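You operate a simulated robot arm through the tools that you are given. There is no shell and no other tool. Be economical: measure what you need, move in short steps, check, and stop when the job is done.

Carry out the task below with a simulated two-armed robot. There is one attempt and no reset: what you move stays moved.

TASK
Fetch the blue pin gauge and set it on top of the red tin. Then put one of the small cartons from the gauging bench top on the low shelf of the sorter six bench. Then fetch the coil ring with the smallest size on its label from the sorting bench top and set it in the grey tray on the gauging bench top. Then put the measuring jug on the gauging bench top away on the grey shelf over the oil tank. Do these in the order given. Set down upright: small carton, measuring jug.

It is judged by the outcome, as a careful person would: the job done as asked, and still so three seconds after it is handed in. It fails if anything else is knocked over, pushed out of place, dropped, spilled or broken.

THE ROBOT
Two 6-joint arms with two-finger parallel grippers on one trunk, on a base that drives. Base frame: it is fixed to the floor where the robot stands at the start and does not move with it; the origin is under the middle of the robot, x ahead of it, y to its left, z up; the surface under the hand at the start is at about z = 800. Units: mm, rad, N and s.
The left shoulder is at the start at [280, 185, 1005], the right one opposite. With the tool pointing down near the work surface each hand reaches from about 560 to 940 mm from the robot's upright axis, wherever it stands, measured 20 degrees to its own side. Places, roughly: blue pin gauge [500, 0, 750]; grey shelf over the oil tank (53x18 cm) [-1260, 2620, 1400]; grey tray [750, -1000, 750]; low shelf of the sorter six bench [3800, 1600, 200]; measuring jug [500, -500, 750]; red tin [500, -250, 750]; small carton [500, -1250, 750]. Payload 1.57 kg a hand.
Tool frame (each hand has its own): the origin (TCP) lies between the finger pads and is the grasp point; the fingertips stand 30 mm ahead of it; z points along the fingers, y is the line along which they close. The gripper opens to 80 mm. The fingers are 17 mm wide and 12 mm thick; the gripper's body (40 by 82 mm) begins 80 mm behind the TCP.
Orientation is told as [roll, pitch, yaw] about the base's x, y, z axes, in that order, counted from this pose: with the fingers straight down and closing along the base's y, the tool's x points along the base's -x, its y along +y and its z along -z.

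THE INTERFACE
- The arms move only by the tool servo_tool. It takes "left_targets", "right_targets" or both (then of equal length, played together; a hand with none holds still); each is a list of rows, each a list of 7 numbers: the shift along the tool's x, y, z in mm, then the turn, a rotation vector about the tool's x, y, z in rad, then the gripper command, from -1 (shut) to 1 (fully open), values between in proportion. In form: [[dx, dy, dz, wx, wy, wz, fingers], ...]. A call has 1 to 10 rows; each row is the pose to reach, as a shift and turn from the pose commanded when the call began, along the tool's axes at that moment. Each row takes 0.2 s and may step no farther than 50 mm and 0.15 rad from the row before; otherwise, or with a gripper value out of range, the whole call is refused. A pose out of reach is approached as far as the arm can. The call stops where the force on the tool passes 40 N (or 10 N more than at its start, if that is more) or the arm is blocked; 0.2 s more then pass. Each finger travels about 153 mm/s and halts on what it meets, pressing with about 43 N; the grip force reading is that of the motor and also rises with nothing between the fingers. The clock runs only during rows and for 0.2 s after the last one: add rows that repeat a pose to give the fingers time. It gives the time, the measured TCP pose, the force on the tool (base axes), the opening and the grip force at its end, in the units of the frame above (readings bear some noise), with the torque about the TCP (base axes, N m) and any sound that the robot's microphone picked up.
- Cameras (640 x 400 px; columns grow to the right, rows downward): "scene" is now at [214.9, -43.9, 1432.4]; the picture's right is [-0.62, -0.79, 0.00], its down [-0.66, 0.52, -0.54] and it looks along [0.43, -0.33, -0.84] (base axes); focal length 249 px, centre (320, 200). "left" rides on the left gripper at [72, 7, -122] in its tool frame; the picture's right is [-0.09, 1.00, 0.00], its down [-0.84, -0.08, -0.54] and it looks along [-0.54, -0.05, 0.84] (tool axes); focal length 238 px, centre (320, 200). "right" rides on the right gripper at [72, -7, -122] in its tool frame; the picture's right is [0.09, 1.00, 0.00], its down [-0.84, 0.08, -0.54] and it looks along [-0.54, 0.05, 0.84] (tool axes); focal length 238 px, centre (320, 200). There is no depth. A picture from a camera that has moved, and an enlarged one, comes with that camera's place and axes in the base frame and with its lens.
- camera(camera): a new picture of that camera. No time passes.
- lift_body(by): slides the trunk up (or, below 0, down) by that many mm; the arms and the scene camera ride with it, the base frame stays. It gives what a move gives, with no picture.
- drive_base(legs): drives the robot by 1 to 6 legs, each [ahead, turn to the left] in mm and rad, along the robot's own axes; the way and the turn of a leg run together, so that a leg with both is an arc; at most 1500 mm and 3.142 rad a leg. The arms and the cameras ride along, it lands a little off, and it stops where it bumps. It gives what a move gives.
- pan_tilt(pan, tilt): turns the head with the scene camera to pan (to the left, within 1.501 rad either way) and tilt (down, from -0.506 to 1.204), counted from straight ahead of the robot. It gives what a move gives.
- inspect(camera, box): a new picture of the part [left, top, right, bottom] of that camera's present view, enlarged. No time passes.
- hand_in(): hands the job in; it is judged then, once.

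Work in short steps. Places have to be worked out from the pictures, the camera data and where the tool is seen: move nearer, look again, correct. Check each grasp and each placing, and mend what went wrong. You have 165 turns and 130 pictures in all, those below and enlarged ones among them. Open the grippers and draw the arms clear of the work before you hand the job in, unless the task says otherwise; then end with one line.

The tools are called after "Request:" as name(argument=value, ...) on one line, values as JSON. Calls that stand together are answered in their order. servo_tool: Moves the arms, as the interface text tells. Its arguments: {"type":"object","properties":{"left_targets":{"type":"array"},"right_targets":{"type":"array"}},"required":[]} The other tools are called the same way: lift_body (by) slides the trunk up or down; drive_base (legs) drives the base; pan_tilt (pan, tilt) turns the head that bears the scene camera; camera (camera) takes a picture; inspect (camera, box) takes an enlarged picture of a part of a camera's view; hand_in () hands the job in.

At the start:

```text
time_s: 0.0
left_tool_pos: [502.6, -79.5, 1078.7]
left_ee_rot: [0.0, 0.001, 0.001]
left_contact_force: [-0.6, -0.4, -0.7]
left_moment: [-0.01, -0.01, 0.01]
left_grip_width: 80.0
left_finger_force: 0.1
right_tool_pos: [415.2, -445.3, 1087.1]
right_ee_rot: [0.0, 0.0, -0.001]
right_contact_force: [-0.2, 0.7, 0.2]
right_moment: [0.01, -0.01, -0.02]
right_grip_width: 80.0
right_finger_force: 0.1
trunk travel left (down, up): [-700.0, 290.0]
robot x, y, heading: [2.0, 2.5, -0.004]
head pan, tilt: [-0.665, 0.998]
```

scene: 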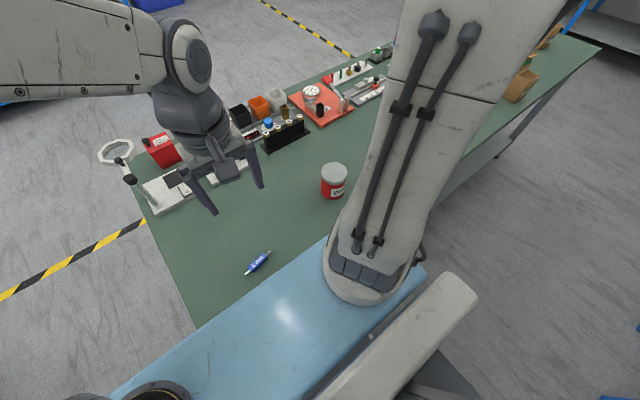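
right: 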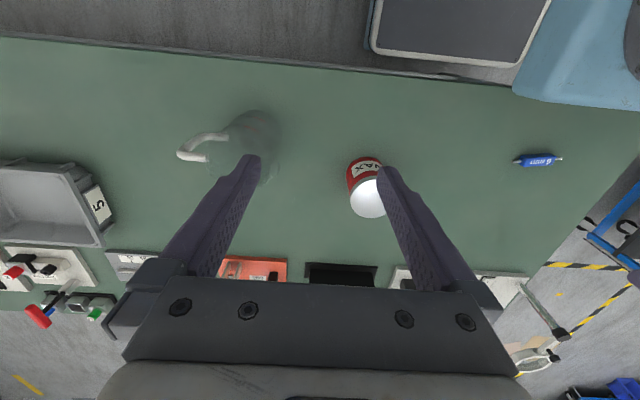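
left: 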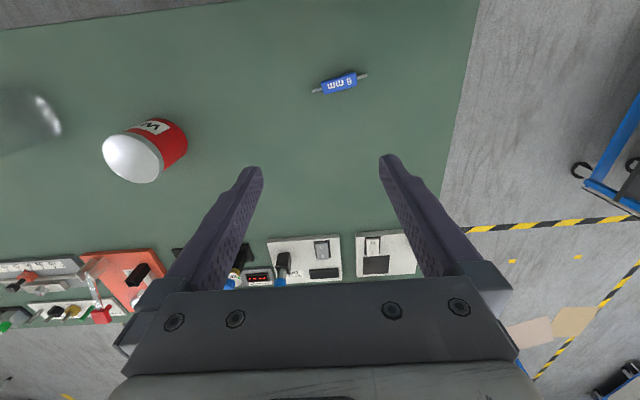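

I judge the pin at about (478,-48,805) and the tin lid at about (544,-357,880). I'll look closer at both before moving.

Request:
inspect(camera="right", box=[320, 120, 440, 240])

Request:
inspect(camera="left", box=[290, 50, 390, 120])

Request:
drive_base(legs=[[-180, 0]])

```text
3.33 times, centred on (380, 180) of right
camera zoom: at [342.5, -452.8, 1207.8], right [-0.09, 1.0, 0.0], down [0.84, 0.08, 0.54], along [0.54, 0.05, -0.84], focal length 794 px, centre (120, 267)
```

zoom: 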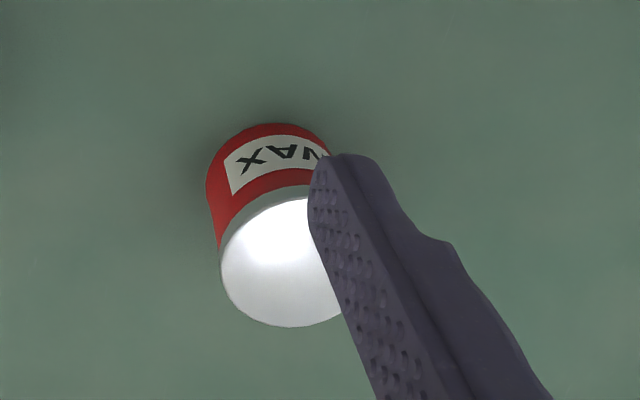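

```text
5.71 times, centred on (340, 85) of left
camera zoom: at [429.7, -72.3, 1201.3], right [0.09, 1.0, 0.0], down [0.84, -0.08, 0.54], along [0.54, -0.05, -0.84], focal length 1362 px, centre (206, 857)
```

zoom: 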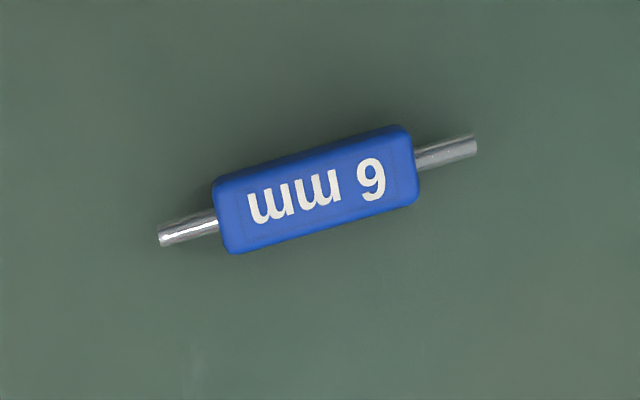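

```text
time_s: 1.5
left_tool_pos: [323.6, -79.4, 1077.7]
left_ee_rot: [0.0, -0.001, 0.0]
left_contact_force: [0.0, -0.1, -0.8]
left_moment: [-0.01, 0.01, 0.0]
left_grip_width: 80.0
left_finger_force: 0.1
right_tool_pos: [236.8, -445.2, 1085.9]
right_ee_rot: [0.0, -0.002, 0.0]
right_contact_force: [0.4, 0.3, 0.2]
right_moment: [0.02, 0.02, 0.0]
right_grip_width: 80.0
right_finger_force: 0.1
trunk travel left (down, up): [-700.0, 290.0]
robot x, y, heading: [-180.8, -2.1, 0.001]
head pan, tilt: [-0.665, 0.998]
```

The pin is a flat-sided block with thin ends, so it won't roll. I'll move the left arm aside and bring the right hand over the pin, turned so it closes across the pin.

Request:
servo_tool(left_targets=[[0, 40, 0, 0, 0, 0, 1], [0, 80, 0, 0, 0, 0, 1], [0, 120, 0, 0, 0, 0, 1], [0, 160, 0, 0, 0, 0, 1], [0, 200, 0, 0, 0, 0, 1], [0, 240, 0, 0, 0, 0, 1], [0, 280, 0, 0, 0, 0, 1], [0, 320, 0, 0, 0, 0, 1], [0, 360, 0, 0, 0, 0, 1], [0, 400, 0, 0, 0, 0, 1]], right_targets=[[-24, 39, 0, 0, 0, 0.14, 1], [-48, 78, 0, 0, 0, 0.28, 1], [-72, 117, 0, 0, 0, 0.42, 1], [-96, 157, 0, 0, 0, 0.56, 1], [-120, 198, 0, 0, 0, 0.7, 1], [-144, 238, 0, 0, 0, 0.84, 1], [-168, 278, 0, 0, 0, 0.98, 1], [-192, 318, 0, 0, 0, 1.12, 1], [-216, 358, 0, 0, 0, 1.26, 1], [-241, 397, 0, 0, 0, 1.396, 1]])

Request:
camera(camera="right")

```text
time_s: 3.7
left_tool_pos: [322.3, 320.9, 1079.5]
left_ee_rot: [-0.002, 0.0, 0.001]
left_contact_force: [0.6, 0.6, -0.2]
left_moment: [-0.03, -0.01, 0.0]
left_grip_width: 79.9
left_finger_force: 0.1
right_tool_pos: [477.6, -49.9, 1086.5]
right_ee_rot: [0.0, 0.0, -1.397]
right_contact_force: [1.2, -0.8, -1.4]
right_moment: [0.0, 0.0, 0.02]
right_grip_width: 80.2
right_finger_force: 0.0
trunk travel left (down, up): [-700.0, 290.0]
robot x, y, heading: [-177.1, 1.6, -0.002]
head pan, tilt: [-0.665, 0.998]
```

```text
124 pictures are left
camera right: at [457.5, 19.3, 1207.7], right [0.96, 0.26, 0.0], down [0.22, -0.81, 0.54], along [0.14, -0.52, -0.84], focal length 238 px, centre (320, 200)
```

right: 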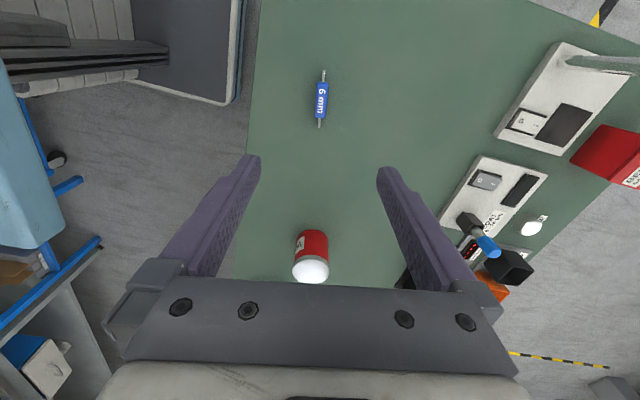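

The pin is confirmed near (477,-47), and the hand is lined up with it. I'll descend in steps.

Request:
servo_tool(right_targets=[[1, 0, 45, 0, 0, 0, 1], [2, 0, 90, 0, 0, 0, 1], [3, 0, 135, 0, 0, 0, 1], [3, 0, 175, 0, 0, 0, 0.3], [3, 0, 205, 0, 0, 0, 0.0], [3, 0, 205, 0, 0, 0, 0.0]])

Request:
camera(camera="right")

```text
time_s: 5.1
left_tool_pos: [321.8, 320.9, 1079.6]
left_ee_rot: [0.001, -0.002, 0.0]
left_contact_force: [-0.1, 0.5, -0.5]
left_moment: [0.02, -0.01, 0.04]
left_grip_width: 80.2
left_finger_force: 0.1
right_tool_pos: [475.7, -45.9, 879.7]
right_ee_rot: [-0.001, 0.0, -1.396]
right_contact_force: [-0.1, 0.7, 0.4]
right_moment: [-0.02, 0.0, 0.02]
right_grip_width: 40.0
right_finger_force: 0.1
trunk travel left (down, up): [-700.0, 290.0]
robot x, y, heading: [-181.3, 0.2, 0.003]
head pan, tilt: [-0.665, 0.998]
```

```text
123 pictures are left
camera right: at [456.4, 23.7, 1001.1], right [0.96, 0.26, 0.0], down [0.22, -0.81, 0.54], along [0.14, -0.52, -0.84], focal length 238 px, centre (320, 200)
```

right: 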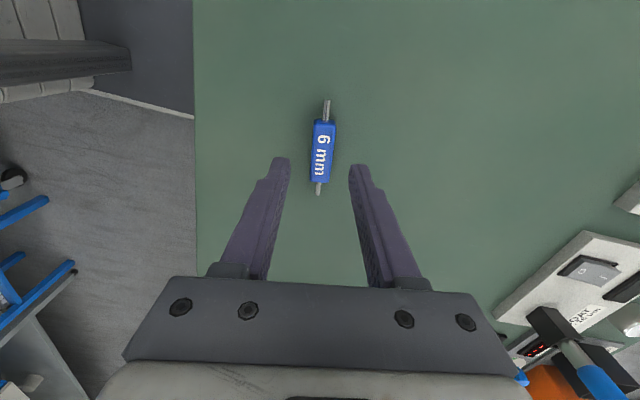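

The pin is centred between the fingers. I'll descend the last 46 mm and close.

Request:
servo_tool(right_targets=[[-1, 1, 25, 0, 0, 0, 0], [-1, 1, 44, 0, 0, 0, 0], [-1, 1, 44, 0, 0, 0, -1], [-1, 1, 44, 0, 0, 0, -1], [-1, 1, 44, 0, 0, 0, -1]])

Request:
camera(camera="right")

```text
time_s: 6.3
left_tool_pos: [322.8, 320.6, 1079.5]
left_ee_rot: [0.0, 0.0, 0.002]
left_contact_force: [-0.1, 0.2, 0.1]
left_moment: [0.04, -0.04, -0.02]
left_grip_width: 80.1
left_finger_force: 0.0
right_tool_pos: [479.4, -45.2, 837.9]
right_ee_rot: [0.0, 0.0, -1.398]
right_contact_force: [-0.8, -0.7, -0.2]
right_moment: [0.0, 0.02, 0.0]
right_grip_width: 16.9
right_finger_force: 32.0
trunk travel left (down, up): [-700.0, 290.0]
robot x, y, heading: [-180.5, -1.0, -0.003]
head pan, tilt: [-0.665, 0.998]
```

```text
122 pictures are left
camera right: at [458.5, 24.0, 958.3], right [0.96, 0.26, 0.0], down [0.22, -0.81, 0.54], along [0.14, -0.52, -0.84], focal length 238 px, centre (320, 200)
```

right: 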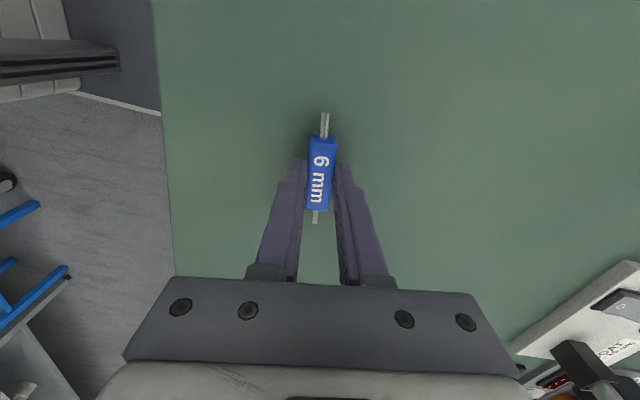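

Gripped at 16.9 mm wide. I'll lift and carry it over toward the tin lid.

Request:
servo_tool(right_targets=[[0, 0, -45, 0, 0, 0, -1], [0, 0, -90, 0, 0, 0, -1], [0, 0, -135, 0, 0, 0, -1], [-46, 1, -145, 0, 0, 0, -1], [-92, 3, -145, 0, 0, 0, -1], [-138, 4, -145, 0, 0, 0, -1], [-184, 6, -145, 0, 0, 0, -1], [-230, 7, -145, 0, 0, 0, -1], [-250, 8, -145, 0, 0, 0, -1], [-250, 8, -145, 0, 0, 0, -1]])

Request:
camera(camera="right")

```text
time_s: 8.5
left_tool_pos: [322.3, 320.8, 1078.7]
left_ee_rot: [0.001, 0.0, 0.0]
left_contact_force: [0.2, 0.9, 0.1]
left_moment: [0.0, -0.03, 0.01]
left_grip_width: 80.0
left_finger_force: 0.2
right_tool_pos: [527.4, -291.4, 984.0]
right_ee_rot: [0.0, 0.002, -1.395]
right_contact_force: [0.0, 0.6, -0.6]
right_moment: [0.0, -0.01, -0.01]
right_grip_width: 16.8
right_finger_force: 32.2
trunk travel left (down, up): [-700.0, 290.0]
robot x, y, heading: [-177.0, 0.4, -0.003]
head pan, tilt: [-0.665, 0.998]
```

```text
121 pictures are left
camera right: at [508.3, -221.7, 1104.4], right [0.96, 0.26, 0.0], down [0.22, -0.81, 0.54], along [0.14, -0.52, -0.84], focal length 238 px, centre (320, 200)
```

right: 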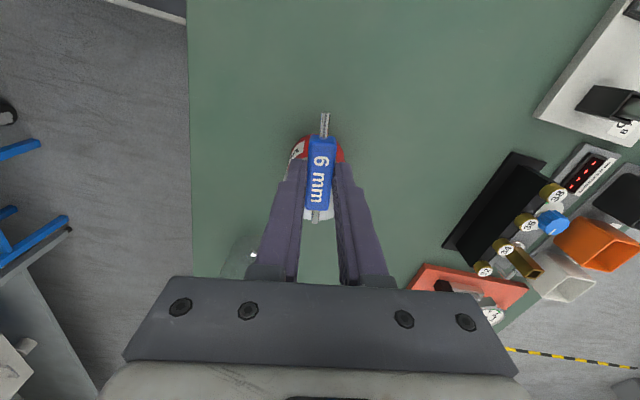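

The visible lid edges agree with my estimate of (543,-356). I'll move above it and check with the scene camera.

Request:
servo_tool(right_targets=[[-34, 2, 0, 0, 0, 0, -1], [-67, 5, 0, 0, 0, 0, -1], [-67, 5, 30, 0, 0, 0, -1], [-67, 5, 30, 0, 0, 0, -1]])

Request:
camera(camera="scene")

Request:
camera(camera="right")

```text
time_s: 9.5
left_tool_pos: [322.5, 319.9, 1079.3]
left_ee_rot: [-0.002, 0.002, 0.001]
left_contact_force: [-0.6, -0.4, 0.6]
left_moment: [0.02, 0.0, -0.03]
left_grip_width: 80.1
left_finger_force: 0.0
right_tool_pos: [544.3, -355.2, 952.3]
right_ee_rot: [0.001, 0.0, -1.395]
right_contact_force: [-0.3, -0.1, -0.2]
right_moment: [0.01, -0.03, 0.04]
right_grip_width: 16.6
right_finger_force: 31.8
trunk travel left (down, up): [-700.0, 290.0]
robot x, y, heading: [-178.1, 0.7, -0.0]
head pan, tilt: [-0.665, 0.998]
```

```text
120 pictures are left
camera scene: at [35.9, -44.0, 1432.4], right [-0.62, -0.79, 0.0], down [-0.66, 0.52, -0.54], along [0.43, -0.33, -0.84], focal length 249 px, centre (320, 200)
```

scene: 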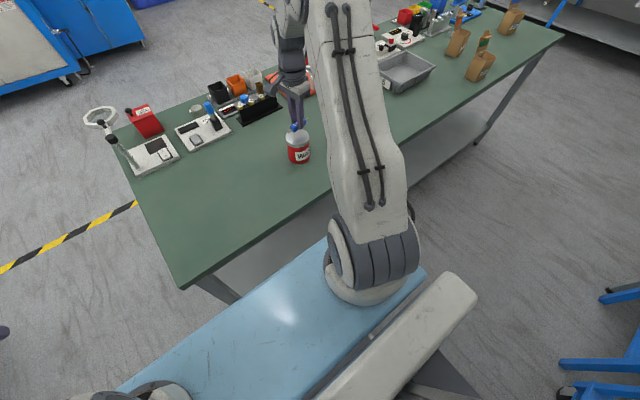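

```text
119 pictures are left
camera right: at [525.1, -287.1, 1073.2], right [0.96, 0.26, 0.0], down [0.22, -0.81, 0.54], along [0.14, -0.52, -0.84], focal length 238 px, centre (320, 200)
```

right: 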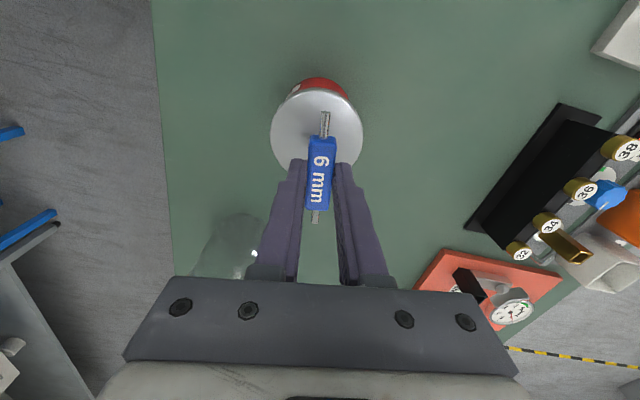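

The lid centre now reads about (538,-346), so I'll correct by (-6,+10) and lower gently.

Request:
servo_tool(right_targets=[[11, -4, 0, 0, 0, 0, -1], [11, -4, 20, 0, 0, 0, -1], [11, -4, 28, 0, 0, 0, -1], [11, -4, 28, 0, 0, 0, -1]])

Request:
camera(camera="right")

Request:
inspect(camera="scene", box=[260, 100, 340, 170])

```text
time_s: 10.5
left_tool_pos: [321.9, 321.8, 1079.5]
left_ee_rot: [0.0, 0.001, -0.001]
left_contact_force: [-0.4, -0.3, 0.7]
left_moment: [-0.01, 0.0, 0.0]
left_grip_width: 80.3
left_finger_force: 0.1
right_tool_pos: [540.2, -346.9, 927.1]
right_ee_rot: [0.001, -0.003, -1.396]
right_contact_force: [-2.0, 0.6, 14.3]
right_moment: [0.07, 0.08, -0.02]
right_grip_width: 16.7
right_finger_force: 32.7
trunk travel left (down, up): [-700.0, 290.0]
robot x, y, heading: [-179.7, -1.2, 0.001]
head pan, tilt: [-0.665, 0.998]
```

```text
118 pictures are left
camera right: at [519.9, -277.5, 1047.7], right [0.96, 0.26, 0.0], down [0.22, -0.81, 0.54], along [0.15, -0.52, -0.84], focal length 238 px, centre (320, 200)
```

right: 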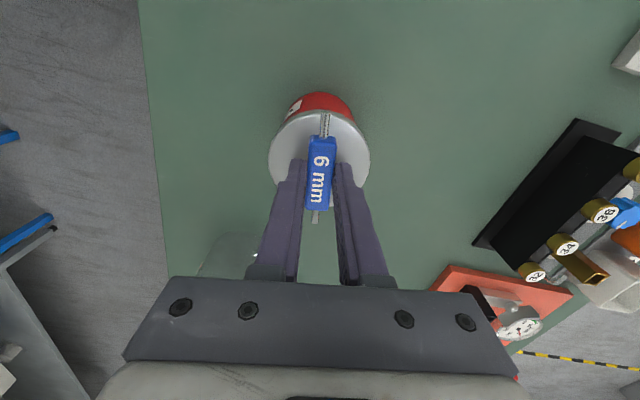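

```text
5.71 times, centred on (300, 135) of scene
camera zoom: at [35.1, -43.5, 1432.8], right [-0.62, -0.79, 0.0], down [-0.66, 0.52, -0.54], along [0.43, -0.33, -0.84], focal length 1422 px, centre (434, 571)
```

zoom: 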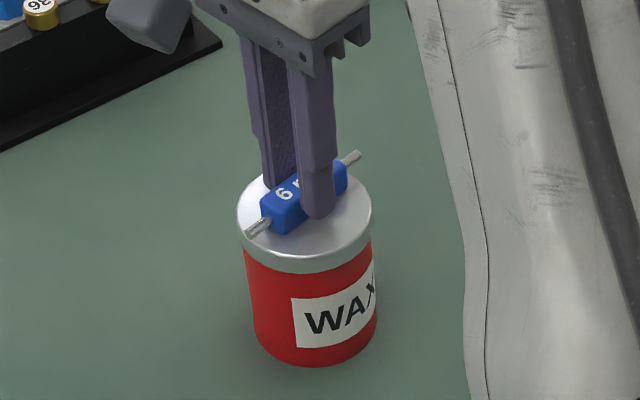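

It's in contact (14 N) and well inside the lid. I'll ease up slightly, open, and rise.

Request:
servo_tool(right_targets=[[0, 0, -2, 0, 0, 0, -1], [0, 0, -2, 0, 0, 0, -0.2], [0, 0, -2, 0, 0, 0, -0.2], [0, 0, -30, 0, 0, 0, -0.2], [0, 0, -75, 0, 0, 0, 0], [0, 0, -120, 0, 0, 0, 0], [0, 0, -160, 0, 0, 0, 0]])

Request:
camera(camera="right")

Request:
pan_tilt(pan=-0.9, tilt=0.75)

Request:
camera(camera="scene")

```text
time_s: 12.1
left_tool_pos: [323.2, 320.8, 1079.3]
left_ee_rot: [-0.001, -0.001, 0.001]
left_contact_force: [-1.0, 0.2, 0.0]
left_moment: [-0.02, 0.01, -0.02]
left_grip_width: 80.3
left_finger_force: 0.1
right_tool_pos: [538.3, -344.8, 1083.2]
right_ee_rot: [-0.001, 0.001, -1.393]
right_contact_force: [0.0, 1.0, 0.9]
right_moment: [0.0, 0.0, -0.01]
right_grip_width: 39.9
right_finger_force: 0.0
trunk travel left (down, up): [-700.0, 290.0]
robot x, y, heading: [-180.0, 0.8, -0.004]
head pan, tilt: [-0.665, 0.998]
```

```text
116 pictures are left
camera right: at [518.1, -276.2, 1204.3], right [0.96, 0.26, 0.0], down [0.22, -0.81, 0.54], along [0.14, -0.52, -0.84], focal length 238 px, centre (320, 200)
```

right: 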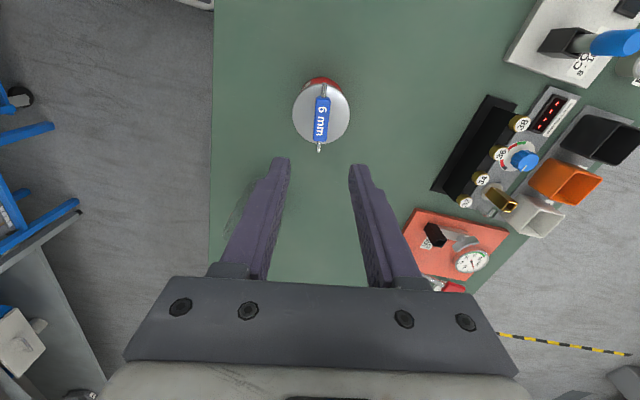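

```text
time_s: 12.9
left_tool_pos: [322.7, 320.5, 1079.9]
left_ee_rot: [0.0, 0.0, -0.001]
left_contact_force: [-1.1, 0.5, 0.5]
left_moment: [0.01, -0.01, -0.01]
left_grip_width: 79.9
left_finger_force: 0.1
right_tool_pos: [537.9, -345.7, 1082.9]
right_ee_rot: [0.0, 0.0, -1.396]
right_contact_force: [0.2, 0.7, 0.4]
right_moment: [0.0, -0.01, -0.02]
right_grip_width: 39.9
right_finger_force: 0.1
trunk travel left (down, up): [-700.0, 290.0]
robot x, y, heading: [-181.5, -2.8, 0.001]
head pan, tilt: [-0.901, 0.75]
```

```text
115 pictures are left
camera scene: at [32.3, -65.7, 1451.3], right [-0.78, -0.62, 0.0], down [-0.42, 0.53, -0.73], along [0.45, -0.57, -0.68], focal length 249 px, centre (320, 200)
```

scene: 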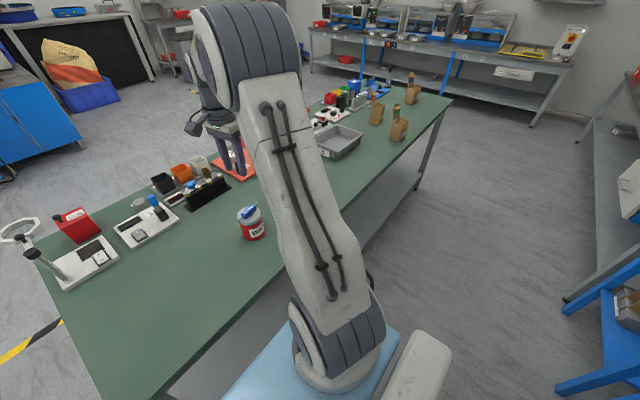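

The pin sits on the lid. Next I'll look at the cartons and the far area.

Request:
inspect(camera="scene", box=[300, 60, 460, 160])

Request:
inspect(camera="scene", box=[300, 0, 620, 130])

```text
4.00 times, centred on (380, 110) of scene
camera zoom: at [32.3, -65.7, 1451.3], right [-0.78, -0.62, 0.0], down [-0.42, 0.53, -0.73], along [0.45, -0.57, -0.68], focal length 996 px, centre (80, 560)
```

zoom: 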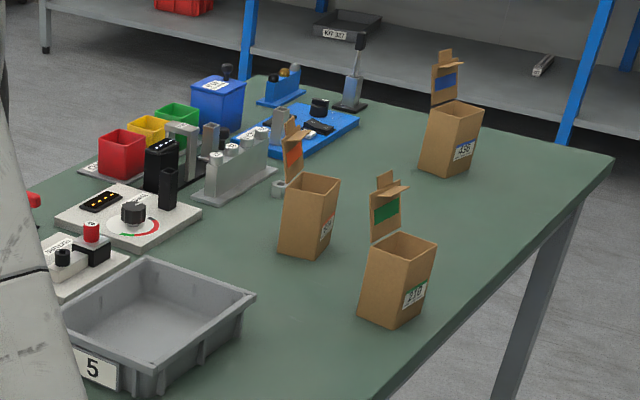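

```text
2.00 times, centred on (460, 65) of scene
camera zoom: at [32.3, -65.7, 1451.3], right [-0.78, -0.62, 0.0], down [-0.42, 0.53, -0.73], along [0.45, -0.57, -0.68], focal length 498 px, centre (40, 470)
```

zoom: 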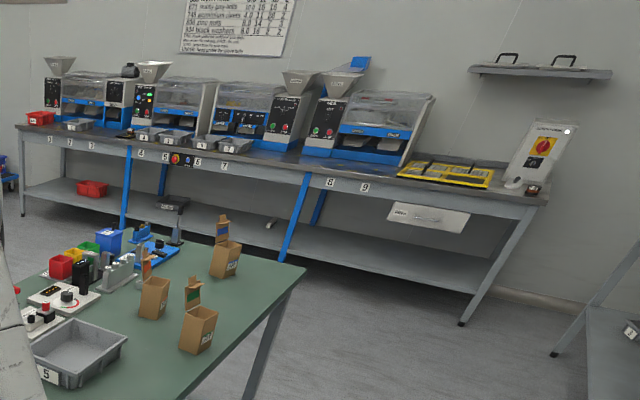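

Three open cartons stand near (425,-1208), (605,-1307) and (567,-1705); the nearest one, with the green flap, is best. I'll retract the right hand and look around before driving.

Request:
servo_tool(right_targets=[[-5, -32, -2, 0, 0, -0.14, 0], [-9, -64, -4, 0, 0, -0.28, 0], [-14, -96, -6, 0, 0, -0.42, 0], [-18, -127, -8, 0, 0, -0.56, 0], [-23, -158, -10, 0, 0, -0.7, 0], [-28, -190, -10, 0, 0, -0.84, 0], [-33, -221, -10, 0, 0, -0.98, 0], [-37, -252, -10, 0, 0, -1.12, 0], [-42, -283, -10, 0, 0, -1.26, 0], [-46, -314, -10, 0, 0, -1.396, 0]])

Request:
pan_tilt(pan=-1.45, tilt=0.6)

Request:
camera(camera="scene")

Request:
pan_tilt(pan=0.6, tilt=0.45)

Request:
camera(camera="scene")

Request:
pan_tilt(pan=-0.3, tilt=0.45)

Request:
camera(camera="scene")

```text
time_s: 15.1
left_tool_pos: [323.9, 321.0, 1079.9]
left_ee_rot: [0.001, 0.002, 0.001]
left_contact_force: [0.2, -0.3, -0.2]
left_moment: [0.01, 0.0, 0.01]
left_grip_width: 80.0
left_finger_force: 0.0
right_tool_pos: [240.4, -445.1, 1095.1]
right_ee_rot: [0.001, 0.0, 0.002]
right_contact_force: [0.0, 0.1, 0.4]
right_moment: [-0.02, 0.0, 0.02]
right_grip_width: 39.8
right_finger_force: 0.0
trunk travel left (down, up): [-700.0, 290.0]
robot x, y, heading: [-176.5, 2.3, 0.005]
head pan, tilt: [-0.901, 0.75]
```

```text
time_s: 16.0
left_tool_pos: [321.9, 320.3, 1078.7]
left_ee_rot: [0.0, -0.001, -0.001]
left_contact_force: [0.5, -0.4, 0.0]
left_moment: [0.0, 0.01, 0.01]
left_grip_width: 80.0
left_finger_force: 0.1
right_tool_pos: [240.3, -446.5, 1095.4]
right_ee_rot: [0.0, 0.001, -0.001]
right_contact_force: [-0.3, 0.0, 0.2]
right_moment: [0.01, 0.0, 0.03]
right_grip_width: 39.7
right_finger_force: 0.0
trunk travel left (down, up): [-700.0, 290.0]
robot x, y, heading: [-177.1, 2.5, 0.002]
head pan, tilt: [-1.45, 0.6]
```

```text
112 pictures are left
camera scene: at [-8.5, -88.6, 1464.3], right [-0.99, -0.12, 0.0], down [-0.07, 0.56, -0.82], along [0.1, -0.82, -0.57], focal length 249 px, centre (320, 200)
```

scene: 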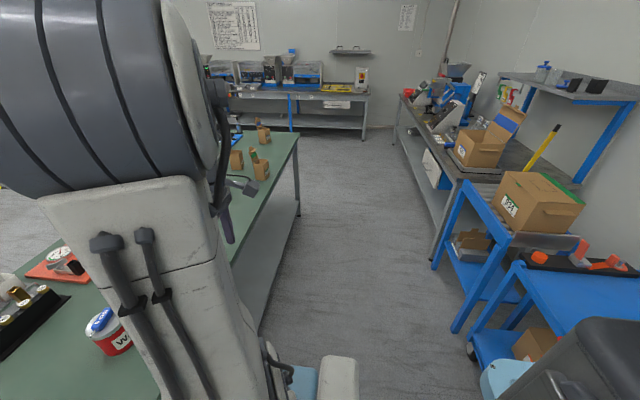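

```text
time_s: 18.0
left_tool_pos: [323.5, 320.9, 1080.2]
left_ee_rot: [0.0, 0.001, 0.0]
left_contact_force: [0.4, 1.0, 0.7]
left_moment: [0.0, 0.04, 0.04]
left_grip_width: 80.1
left_finger_force: 0.0
right_tool_pos: [240.4, -444.8, 1094.3]
right_ee_rot: [0.0, 0.0, 0.002]
right_contact_force: [-0.4, 0.9, 0.6]
right_moment: [-0.01, -0.02, 0.0]
right_grip_width: 39.9
right_finger_force: 0.1
trunk travel left (down, up): [-700.0, 290.0]
robot x, y, heading: [-179.7, -0.6, -0.002]
head pan, tilt: [0.6, 0.45]
```

```text
111 pictures are left
camera scene: at [56.7, 51.1, 1477.8], right [0.56, -0.83, 0.0], down [-0.36, -0.25, -0.9], along [0.74, 0.51, -0.44], focal length 249 px, centre (320, 200)
```

scene: 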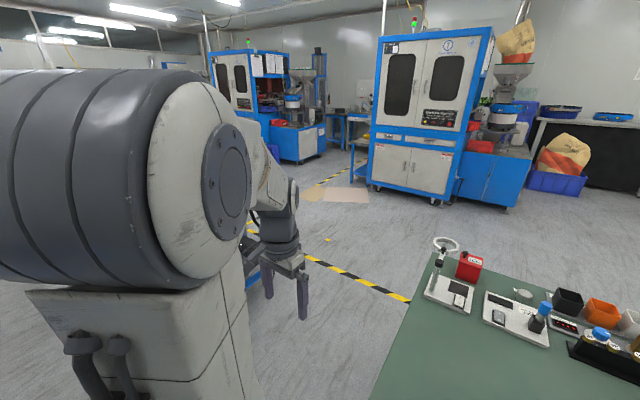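

```text
time_s: 19.2
left_tool_pos: [321.7, 321.2, 1079.0]
left_ee_rot: [0.0, -0.001, 0.001]
left_contact_force: [0.3, -0.2, 0.1]
left_moment: [0.01, -0.01, 0.02]
left_grip_width: 80.0
left_finger_force: 0.1
right_tool_pos: [240.5, -445.7, 1094.5]
right_ee_rot: [0.001, -0.001, 0.0]
right_contact_force: [-0.4, -0.8, 0.3]
right_moment: [0.0, -0.04, 0.0]
right_grip_width: 40.0
right_finger_force: 0.0
trunk travel left (down, up): [-700.0, 290.0]
robot x, y, heading: [-178.0, -2.3, -0.002]
head pan, tilt: [-0.3, 0.45]
```

```text
110 pictures are left
camera scene: at [68.7, -27.9, 1477.8], right [-0.29, -0.96, 0.0], down [-0.42, 0.13, -0.9], along [0.86, -0.27, -0.44], focal length 249 px, centre (320, 200)
```

scene: 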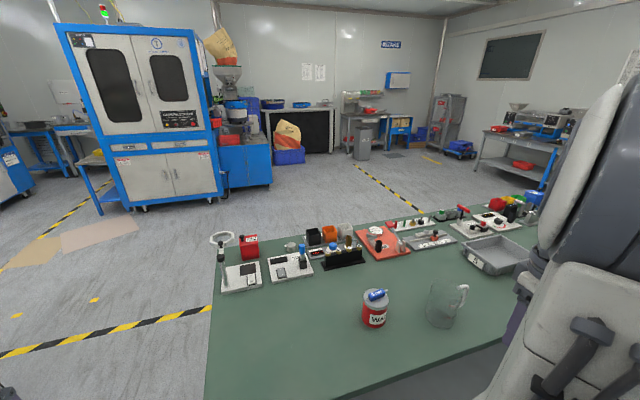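

The right side of the aisle (x<-690) is cluttered past y≈-820, so I'll face left and reverse along the bench. That keeps the arms trailing over clear space.

Request:
drive_base(legs=[[0, 1.571], [-670, 0]])

Request:
pan_tilt(pan=1.4, tilt=0.6)

Request:
camera(camera="scene")

Request:
pan_tilt(pan=0.2, tilt=0.3)

Request:
camera(camera="scene")

```text
time_s: 26.6
left_tool_pos: [-503.8, -143.2, 1079.7]
left_ee_rot: [0.0, 0.001, 1.544]
left_contact_force: [0.1, 0.4, 0.3]
left_moment: [-0.02, 0.0, 0.0]
left_grip_width: 79.9
left_finger_force: 0.0
right_tool_pos: [259.3, -245.1, 1095.1]
right_ee_rot: [-0.003, 0.0, 1.543]
right_contact_force: [0.7, 0.0, -0.3]
right_moment: [-0.01, 0.03, 0.0]
right_grip_width: 39.8
right_finger_force: 0.1
trunk travel left (down, up): [-700.0, 290.0]
robot x, y, heading: [-193.5, -651.9, 1.54]
head pan, tilt: [-0.3, 0.45]
```

```text
time_s: 28.3
left_tool_pos: [-503.9, -143.5, 1079.5]
left_ee_rot: [-0.001, 0.0, 1.545]
left_contact_force: [0.5, 0.7, -1.2]
left_moment: [0.01, 0.03, 0.0]
left_grip_width: 79.8
left_finger_force: 0.1
right_tool_pos: [261.2, -246.3, 1094.2]
right_ee_rot: [0.001, 0.0, 1.545]
right_contact_force: [-0.2, 0.5, 0.0]
right_moment: [0.03, -0.02, -0.02]
right_grip_width: 39.9
right_finger_force: 0.1
trunk travel left (down, up): [-700.0, 290.0]
robot x, y, heading: [-199.9, -654.2, 1.545]
head pan, tilt: [1.4, 0.6]
```

```text
109 pictures are left
camera scene: at [-279.4, -476.8, 1464.3], right [0.2, 0.98, 0.0], down [0.55, -0.11, -0.83], along [-0.81, 0.16, -0.56], focal length 249 px, centre (320, 200)
```

scene: 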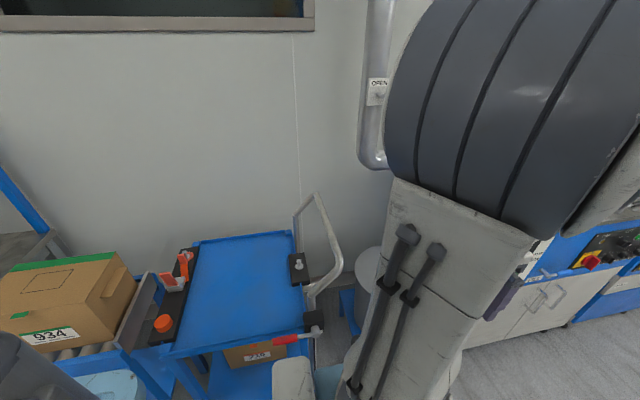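

```text
time_s: 29.7
left_tool_pos: [-503.9, -143.4, 1079.3]
left_ee_rot: [-0.002, 0.0, 1.544]
left_contact_force: [-0.3, 0.7, 0.8]
left_moment: [0.01, -0.01, 0.02]
left_grip_width: 79.8
left_finger_force: 0.1
right_tool_pos: [259.3, -247.1, 1094.3]
right_ee_rot: [0.0, 0.0, 1.545]
right_contact_force: [0.6, 0.2, -1.6]
right_moment: [0.01, -0.02, 0.02]
right_grip_width: 39.9
right_finger_force: 0.1
trunk travel left (down, up): [-700.0, 290.0]
robot x, y, heading: [-198.6, -654.5, 1.543]
head pan, tilt: [0.201, 0.3]
```

```text
108 pictures are left
camera scene: at [-209.0, -402.3, 1491.7], right [0.98, 0.17, 0.0], down [0.05, -0.29, -0.96], along [-0.17, 0.94, -0.3], focal length 249 px, centre (320, 200)
```

scene: 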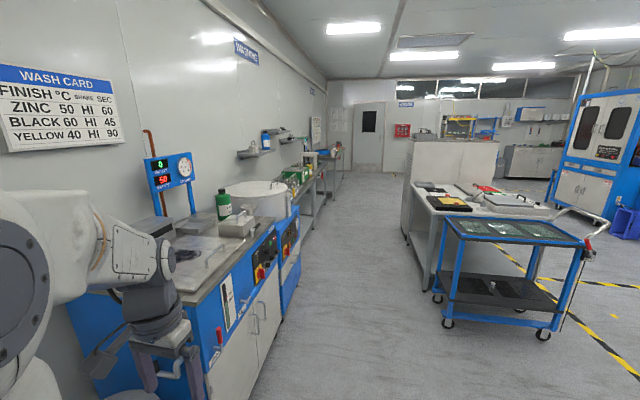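

The base is at (-197,-654). I'll turn to face the carton.

Request:
drive_base(legs=[[0, -1.85]])

Request:
pan_tilt(pan=-0.55, tilt=0.75)

Request:
camera(camera="scene")

Request:
camera(camera="right")

```text
time_s: 34.5
left_tool_pos: [375.2, -487.9, 1079.3]
left_ee_rot: [0.0, 0.0, -0.286]
left_contact_force: [-1.2, 0.6, -0.5]
left_moment: [-0.01, -0.01, 0.0]
left_grip_width: 80.0
left_finger_force: 0.1
right_tool_pos: [79.1, -1199.9, 1095.3]
right_ee_rot: [0.002, 0.0, -0.287]
right_contact_force: [-0.7, -0.4, -0.1]
right_moment: [0.0, 0.03, 0.0]
right_grip_width: 40.1
right_finger_force: 0.1
trunk travel left (down, up): [-700.0, 290.0]
robot x, y, heading: [-197.9, -650.8, -0.285]
head pan, tilt: [0.201, 0.3]
```

```text
time_s: 35.6
left_tool_pos: [375.3, -488.1, 1080.2]
left_ee_rot: [0.0, 0.0, -0.286]
left_contact_force: [0.2, -0.1, 0.6]
left_moment: [0.03, 0.03, 0.01]
left_grip_width: 80.0
left_finger_force: 0.0
right_tool_pos: [79.0, -1198.9, 1094.6]
right_ee_rot: [-0.001, -0.001, -0.286]
right_contact_force: [-0.1, 0.1, 0.5]
right_moment: [0.03, 0.03, 0.0]
right_grip_width: 39.9
right_finger_force: 0.1
trunk travel left (down, up): [-700.0, 290.0]
robot x, y, heading: [-196.5, -655.4, -0.287]
head pan, tilt: [-0.55, 0.75]
```

```text
107 pictures are left
camera scene: at [12.2, -761.0, 1451.4], right [-0.74, -0.67, 0.0], down [-0.46, 0.51, -0.73], along [0.49, -0.54, -0.68], focal length 249 px, centre (320, 200)
```

scene: 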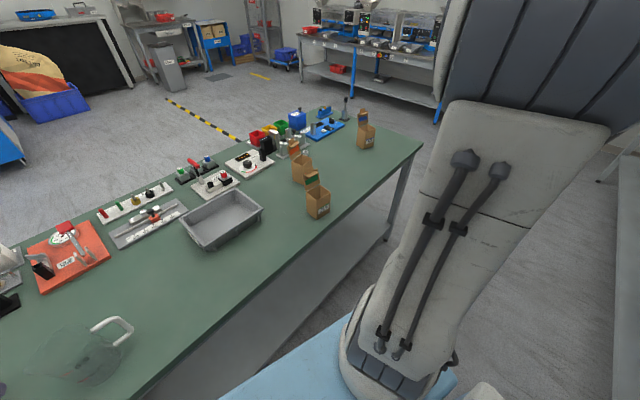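

```text
106 pictures are left
camera right: at [7.5, -1186.1, 1216.2], right [0.19, 0.98, 0.0], down [0.82, -0.16, 0.54], along [0.53, -0.1, -0.84], focal length 238 px, centre (320, 200)
```

right: 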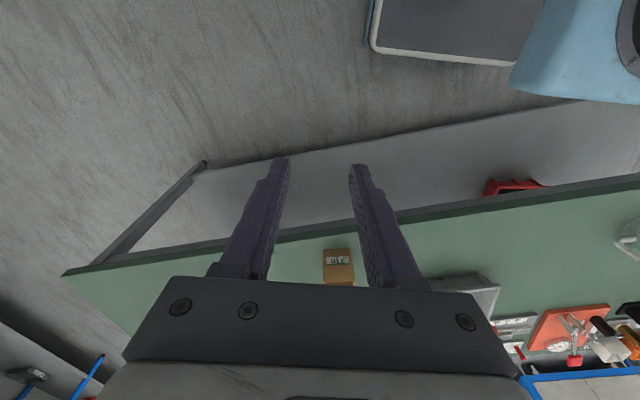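

The carton is still reading at about (424,-1212). I'll zoom in to get its size and orientation.

Request:
inspect(camera="scene", box=[270, 130, 360, 230])

```text
4.00 times, centred on (315, 180) of scene
camera zoom: at [12.2, -761.0, 1451.4], right [-0.74, -0.67, 0.0], down [-0.46, 0.51, -0.73], along [0.49, -0.54, -0.68], focal length 996 px, centre (340, 280)
```

zoom: 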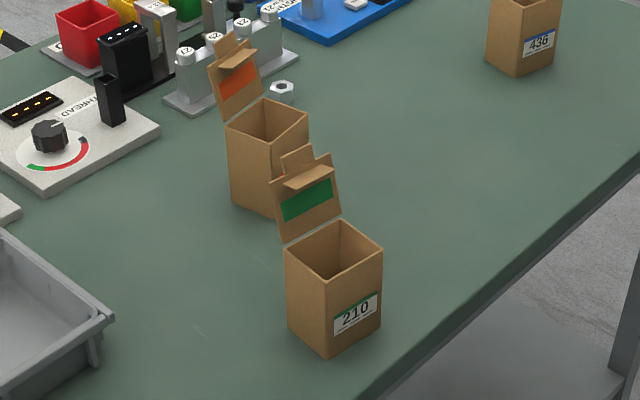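

Carton 210 is about 63 mm wide (across y) by 56 deep and 93 tall, centred near (445,-1231) with yaw about -0.15, and its flap is on the far side. Since it must go on a low shelf, I'll grasp it tilted 45° from the front. First I'll approach and yaw.

Request:
servo_tool(right_targets=[[-39, 9, 14, 0, 0, -0.02, 0.5], [-78, 18, 28, 0, 0, -0.04, 1], [-117, 26, 42, 0, 0, -0.06, 1], [-156, 35, 56, 0, 0, -0.08, 1], [-195, 43, 70, 0, 0, -0.1, 1], [-233, 52, 84, 0, 0, -0.12, 1], [-271, 60, 95, 0, 0, -0.137, 1]])

Request:
servo_tool(right_targets=[[0, 0, 5, 0, -0.13, 0, 1], [0, 0, 15, 0, -0.26, 0, 1], [0, 0, 25, 0, -0.39, 0, 1], [0, 0, 35, 0, -0.52, 0, 1], [0, 0, 45, 0, -0.65, 0, 1], [0, 0, 55, 0, -0.785, 0, 1], [0, 0, 55, 0, -0.785, 0, 1]])

Request:
camera(camera="right")

Request:
camera(camera="scene")

```text
time_s: 37.2
left_tool_pos: [374.2, -487.9, 1078.7]
left_ee_rot: [0.0, 0.001, -0.288]
left_contact_force: [0.2, 0.2, -0.8]
left_moment: [0.0, -0.03, 0.01]
left_grip_width: 80.0
left_finger_force: 0.1
right_tool_pos: [354.8, -1218.6, 996.6]
right_ee_rot: [-0.001, 0.0, -0.149]
right_contact_force: [-0.3, -0.6, -0.1]
right_moment: [0.0, 0.02, 0.01]
right_grip_width: 80.2
right_finger_force: 0.2
trunk travel left (down, up): [-700.0, 290.0]
robot x, y, heading: [-198.6, -651.6, -0.284]
head pan, tilt: [-0.55, 0.75]
```

```text
time_s: 38.8
left_tool_pos: [374.3, -488.0, 1078.9]
left_ee_rot: [0.0, 0.001, -0.284]
left_contact_force: [0.4, -0.2, -1.1]
left_moment: [-0.01, 0.01, -0.01]
left_grip_width: 79.9
left_finger_force: 0.1
right_tool_pos: [355.8, -1218.3, 945.8]
right_ee_rot: [-0.001, -0.785, -0.15]
right_contact_force: [-0.2, 0.7, 0.0]
right_moment: [0.0, 0.0, 0.0]
right_grip_width: 80.3
right_finger_force: 0.0
trunk travel left (down, up): [-700.0, 290.0]
robot x, y, heading: [-197.6, -654.5, -0.286]
head pan, tilt: [-0.55, 0.75]
```

```text
104 pictures are left
camera right: at [218.6, -1205.2, 979.8], right [0.08, 0.99, -0.06], down [0.22, 0.04, 0.97], along [0.97, -0.1, -0.21], focal length 238 px, centre (320, 200)
```

right: 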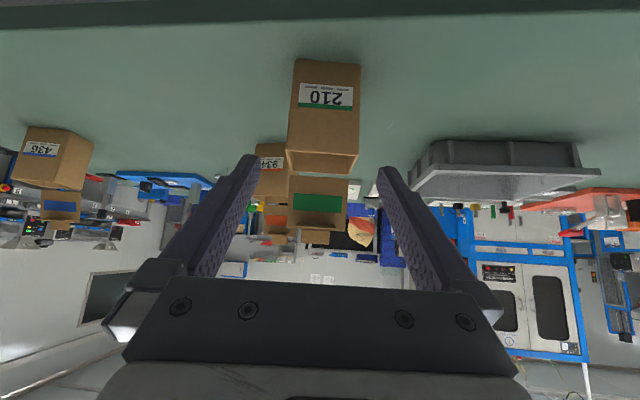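

```text
103 pictures are left
camera scene: at [12.1, -761.2, 1451.4], right [-0.74, -0.67, 0.0], down [-0.46, 0.51, -0.73], along [0.49, -0.54, -0.68], focal length 249 px, centre (320, 200)
```

scene: 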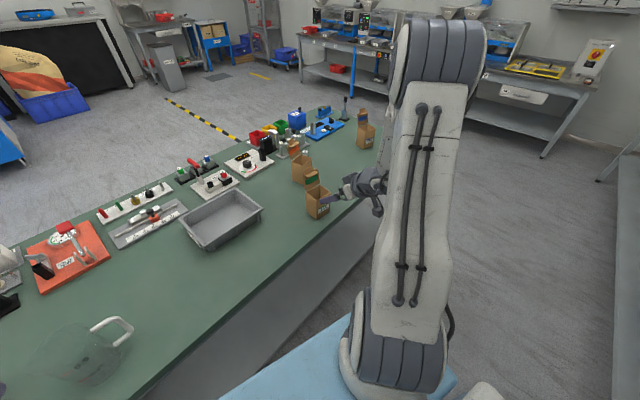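

The front-face corners give the carton centre at (442,-1229), yaw -0.155, which matches the tool's aim. I'll advance along the tool axis.

Request:
servo_tool(right_targets=[[4, 2, 40, 0, 0, 0, 1], [7, 2, 80, 0, 0, 0, 1], [9, 2, 105, 0, 0, 0, 1], [9, 2, 105, 0, 0, 0, 1]])

Request:
camera(camera="right")

Request:
inspect(camera="scene", box=[270, 150, 390, 230])

```text
time_s: 39.8
left_tool_pos: [375.0, -486.8, 1079.1]
left_ee_rot: [0.001, 0.003, -0.286]
left_contact_force: [1.1, 0.2, 0.4]
left_moment: [0.0, 0.0, 0.01]
left_grip_width: 79.8
left_finger_force: 0.0
right_tool_pos: [421.3, -1228.4, 865.1]
right_ee_rot: [0.0, -0.786, -0.152]
right_contact_force: [-1.0, 0.6, 0.3]
right_moment: [0.01, 0.02, 0.03]
right_grip_width: 79.9
right_finger_force: 0.1
trunk travel left (down, up): [-700.0, 290.0]
robot x, y, heading: [-201.7, -654.8, -0.285]
head pan, tilt: [-0.55, 0.75]
```

```text
102 pictures are left
camera right: at [284.1, -1215.0, 900.1], right [0.08, 0.99, -0.07], down [0.22, 0.05, 0.97], along [0.97, -0.1, -0.21], focal length 238 px, centre (320, 200)
```

right: 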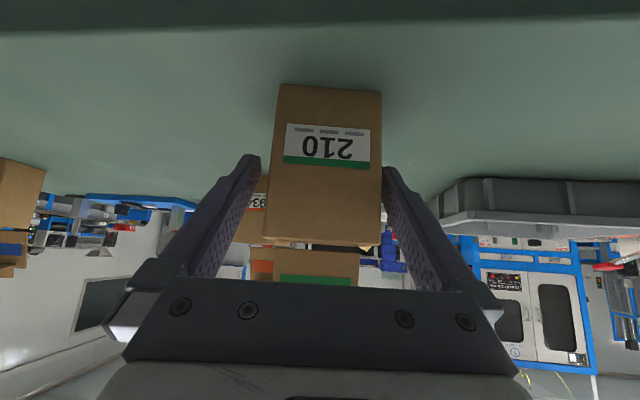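

```text
5.00 times, centred on (330, 190) of scene
camera zoom: at [12.3, -761.1, 1451.3], right [-0.74, -0.67, 0.0], down [-0.46, 0.51, -0.73], along [0.49, -0.54, -0.68], focal length 1245 px, centre (270, 250)
```

zoom: 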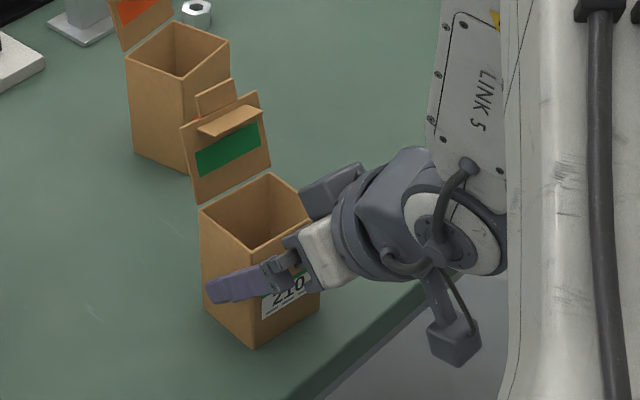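

The carton is about 3 mm to the +y side of centre between the fingers. I'll shift, advance the last 20 mm, and close.

Request:
servo_tool(right_targets=[[0, 3, 0, 0, 0, 0, 1], [0, 3, 12, 0, 0, 0, 1], [0, 3, 22, 0, 0, 0, 1], [0, 3, 22, 0, 0, 0, 0.4], [0, 3, 22, 0, 0, 0, -1], [0, 3, 22, 0, 0, 0, -1]])

Request:
camera(camera="right")

```text
time_s: 41.2
left_tool_pos: [376.3, -487.7, 1079.2]
left_ee_rot: [0.001, -0.001, -0.287]
left_contact_force: [-0.4, -0.1, 0.7]
left_moment: [-0.04, 0.01, 0.01]
left_grip_width: 80.3
left_finger_force: 0.1
right_tool_pos: [438.7, -1225.7, 849.1]
right_ee_rot: [0.0, -0.786, -0.149]
right_contact_force: [0.7, -0.6, 1.3]
right_moment: [0.02, -0.06, -0.01]
right_grip_width: 65.1
right_finger_force: 43.2
trunk travel left (down, up): [-700.0, 290.0]
robot x, y, heading: [-195.1, -653.0, -0.287]
head pan, tilt: [-0.55, 0.75]
```

```text
100 pictures are left
camera right: at [300.7, -1212.7, 883.9], right [0.08, 0.99, -0.07], down [0.22, 0.05, 0.97], along [0.97, -0.1, -0.21], focal length 238 px, centre (320, 200)
```

right: 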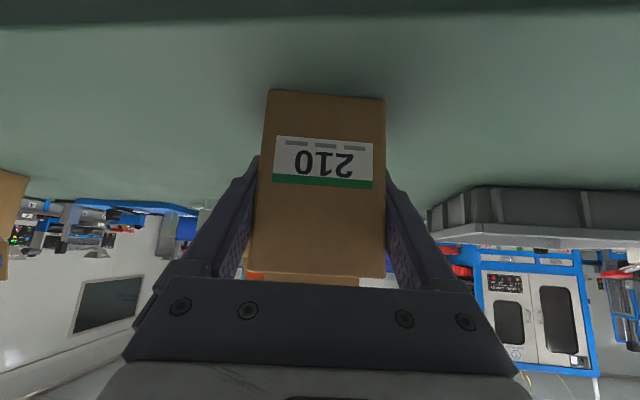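

Gripped at 65 mm, firm. I'll lift straight up, then retract toward the body.

Request:
servo_tool(right_targets=[[-20, 0, -20, 0, 0, 0, -1], [-54, 0, -54, 0, 0, 0, -1], [-88, 0, -88, 0, 0, 0, -1], [-106, 0, -106, 0, 0, 0, -1], [-73, 0, -139, 0, 0, 0, -1], [-40, 0, -172, 0, 0, 0, -1], [-7, 0, -205, 0, 0, 0, -1], [26, 0, -238, 0, 0, 0, -1], [59, 0, -271, 0, 0, 0, -1], [59, 0, -271, 0, 0, 0, -1]])

Request:
pan_tilt(pan=1.0, tilt=0.3)

Request:
camera(camera="scene")

```text
time_s: 43.4
left_tool_pos: [375.2, -487.7, 1078.4]
left_ee_rot: [0.0, 0.0, -0.287]
left_contact_force: [0.6, -0.1, -0.1]
left_moment: [0.04, 0.01, -0.01]
left_grip_width: 80.1
left_finger_force: 0.3
right_tool_pos: [209.0, -1192.4, 998.2]
right_ee_rot: [0.0, -0.785, -0.15]
right_contact_force: [0.3, -1.1, -0.4]
right_moment: [-0.03, 0.01, 0.03]
right_grip_width: 65.1
right_finger_force: 43.4
trunk travel left (down, up): [-700.0, 290.0]
robot x, y, heading: [-195.1, -651.5, -0.287]
head pan, tilt: [-0.55, 0.75]
```

```text
time_s: 45.1
left_tool_pos: [376.3, -486.8, 1079.6]
left_ee_rot: [-0.001, 0.0, -0.287]
left_contact_force: [-0.5, -0.4, 0.4]
left_moment: [0.01, -0.01, -0.03]
left_grip_width: 80.2
left_finger_force: 0.1
right_tool_pos: [209.2, -1193.3, 997.9]
right_ee_rot: [-0.001, -0.787, -0.15]
right_contact_force: [0.0, -0.4, -0.4]
right_moment: [0.0, 0.0, 0.02]
right_grip_width: 65.2
right_finger_force: 43.1
trunk travel left (down, up): [-700.0, 290.0]
robot x, y, heading: [-196.7, -652.5, -0.288]
head pan, tilt: [1.0, 0.3]
```

```text
99 pictures are left
camera scene: at [27.2, -638.5, 1491.7], right [0.65, -0.76, 0.0], down [-0.22, -0.19, -0.96], along [0.72, 0.62, -0.3], focal length 249 px, centre (320, 200)
```

scene: 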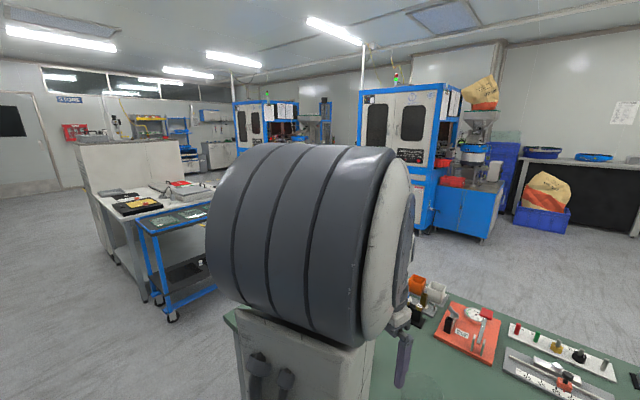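

The jug lies under the sweep of the turn, so I'll raise the trunk 200 mm first, then turn left and drive toward the bench's open end.

Request:
lift_body(by=200)

Request:
drive_base(legs=[[0, 1.857], [900, 0]])

Request:
pan_tilt(pan=-0.7, tilt=0.3)

Request:
camera(camera="scene")

Request:
pan_tilt(pan=0.3, tilt=0.3)

Request:
camera(camera="scene")

```text
time_s: 47.2
left_tool_pos: [375.0, -488.5, 1279.7]
left_ee_rot: [0.0, 0.001, -0.287]
left_contact_force: [1.6, 0.5, 0.8]
left_moment: [0.02, 0.03, 0.01]
left_grip_width: 80.4
left_finger_force: 0.0
right_tool_pos: [209.9, -1192.7, 1199.6]
right_ee_rot: [0.001, -0.786, -0.151]
right_contact_force: [-0.1, -0.3, -0.8]
right_moment: [-0.02, -0.04, 0.0]
right_grip_width: 65.3
right_finger_force: 42.7
trunk travel left (down, up): [-900.0, 90.0]
robot x, y, heading: [-198.4, -652.2, -0.287]
head pan, tilt: [1.0, 0.3]
```

```text
time_s: 56.5
left_tool_pos: [-551.2, 731.8, 1278.5]
left_ee_rot: [0.0, -0.001, 1.593]
left_contact_force: [-0.8, 0.9, 0.0]
left_moment: [-0.01, -0.01, -0.01]
left_grip_width: 79.9
left_finger_force: 0.0
right_tool_pos: [171.6, 787.7, 1197.8]
right_ee_rot: [0.001, -0.785, 1.729]
right_contact_force: [-0.8, 0.2, -0.1]
right_moment: [-0.01, -0.01, 0.0]
right_grip_width: 65.5
right_finger_force: 42.5
trunk travel left (down, up): [-900.0, 90.0]
robot x, y, heading: [-219.8, 231.5, 1.595]
head pan, tilt: [1.0, 0.3]
```

```text
time_s: 58.2
left_tool_pos: [-551.2, 733.7, 1279.7]
left_ee_rot: [0.0, 0.001, 1.593]
left_contact_force: [0.5, 0.0, 1.0]
left_moment: [0.01, 0.0, -0.04]
left_grip_width: 80.0
left_finger_force: 0.0
right_tool_pos: [172.4, 788.1, 1199.0]
right_ee_rot: [0.001, -0.787, 1.73]
right_contact_force: [0.3, -0.1, -0.3]
right_moment: [0.02, 0.03, 0.02]
right_grip_width: 65.1
right_finger_force: 43.0
trunk travel left (down, up): [-900.0, 90.0]
robot x, y, heading: [-221.7, 236.4, 1.595]
head pan, tilt: [-0.7, 0.3]
```

```text
98 pictures are left
camera scene: at [-165.1, 469.8, 1691.8], right [0.78, -0.63, 0.0], down [-0.19, -0.23, -0.96], along [0.6, 0.74, -0.3], focal length 249 px, centre (320, 200)
```

scene: 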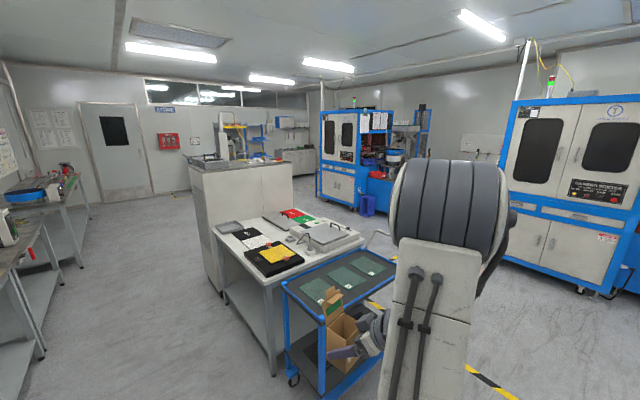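

```text
time_s: 59.5
left_tool_pos: [-550.4, 731.4, 1280.1]
left_ee_rot: [0.0, 0.0, 1.593]
left_contact_force: [1.1, 1.6, 0.9]
left_moment: [-0.02, 0.0, 0.02]
left_grip_width: 79.8
left_finger_force: 0.0
right_tool_pos: [171.7, 787.1, 1198.0]
right_ee_rot: [0.0, -0.786, 1.729]
right_contact_force: [-0.6, -0.2, -0.4]
right_moment: [-0.04, 0.0, -0.01]
right_grip_width: 65.2
right_finger_force: 42.8
trunk travel left (down, up): [-900.0, 90.0]
robot x, y, heading: [-218.8, 239.7, 1.594]
head pan, tilt: [0.3, 0.3]
```

```text
97 pictures are left
camera scene: at [-253.1, 485.7, 1691.8], right [0.95, 0.32, 0.0], down [0.09, -0.28, -0.96], along [-0.3, 0.91, -0.3], focal length 249 px, centre (320, 200)
```

scene: 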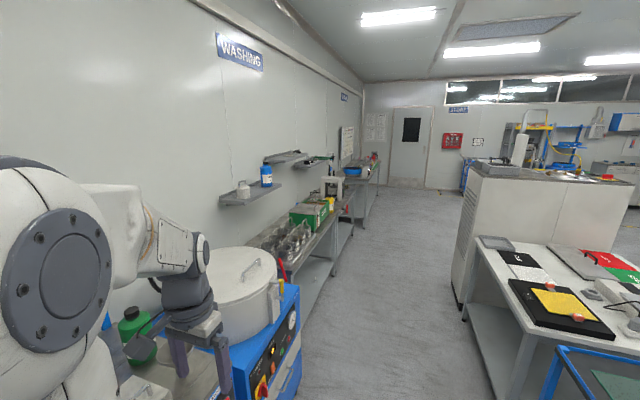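

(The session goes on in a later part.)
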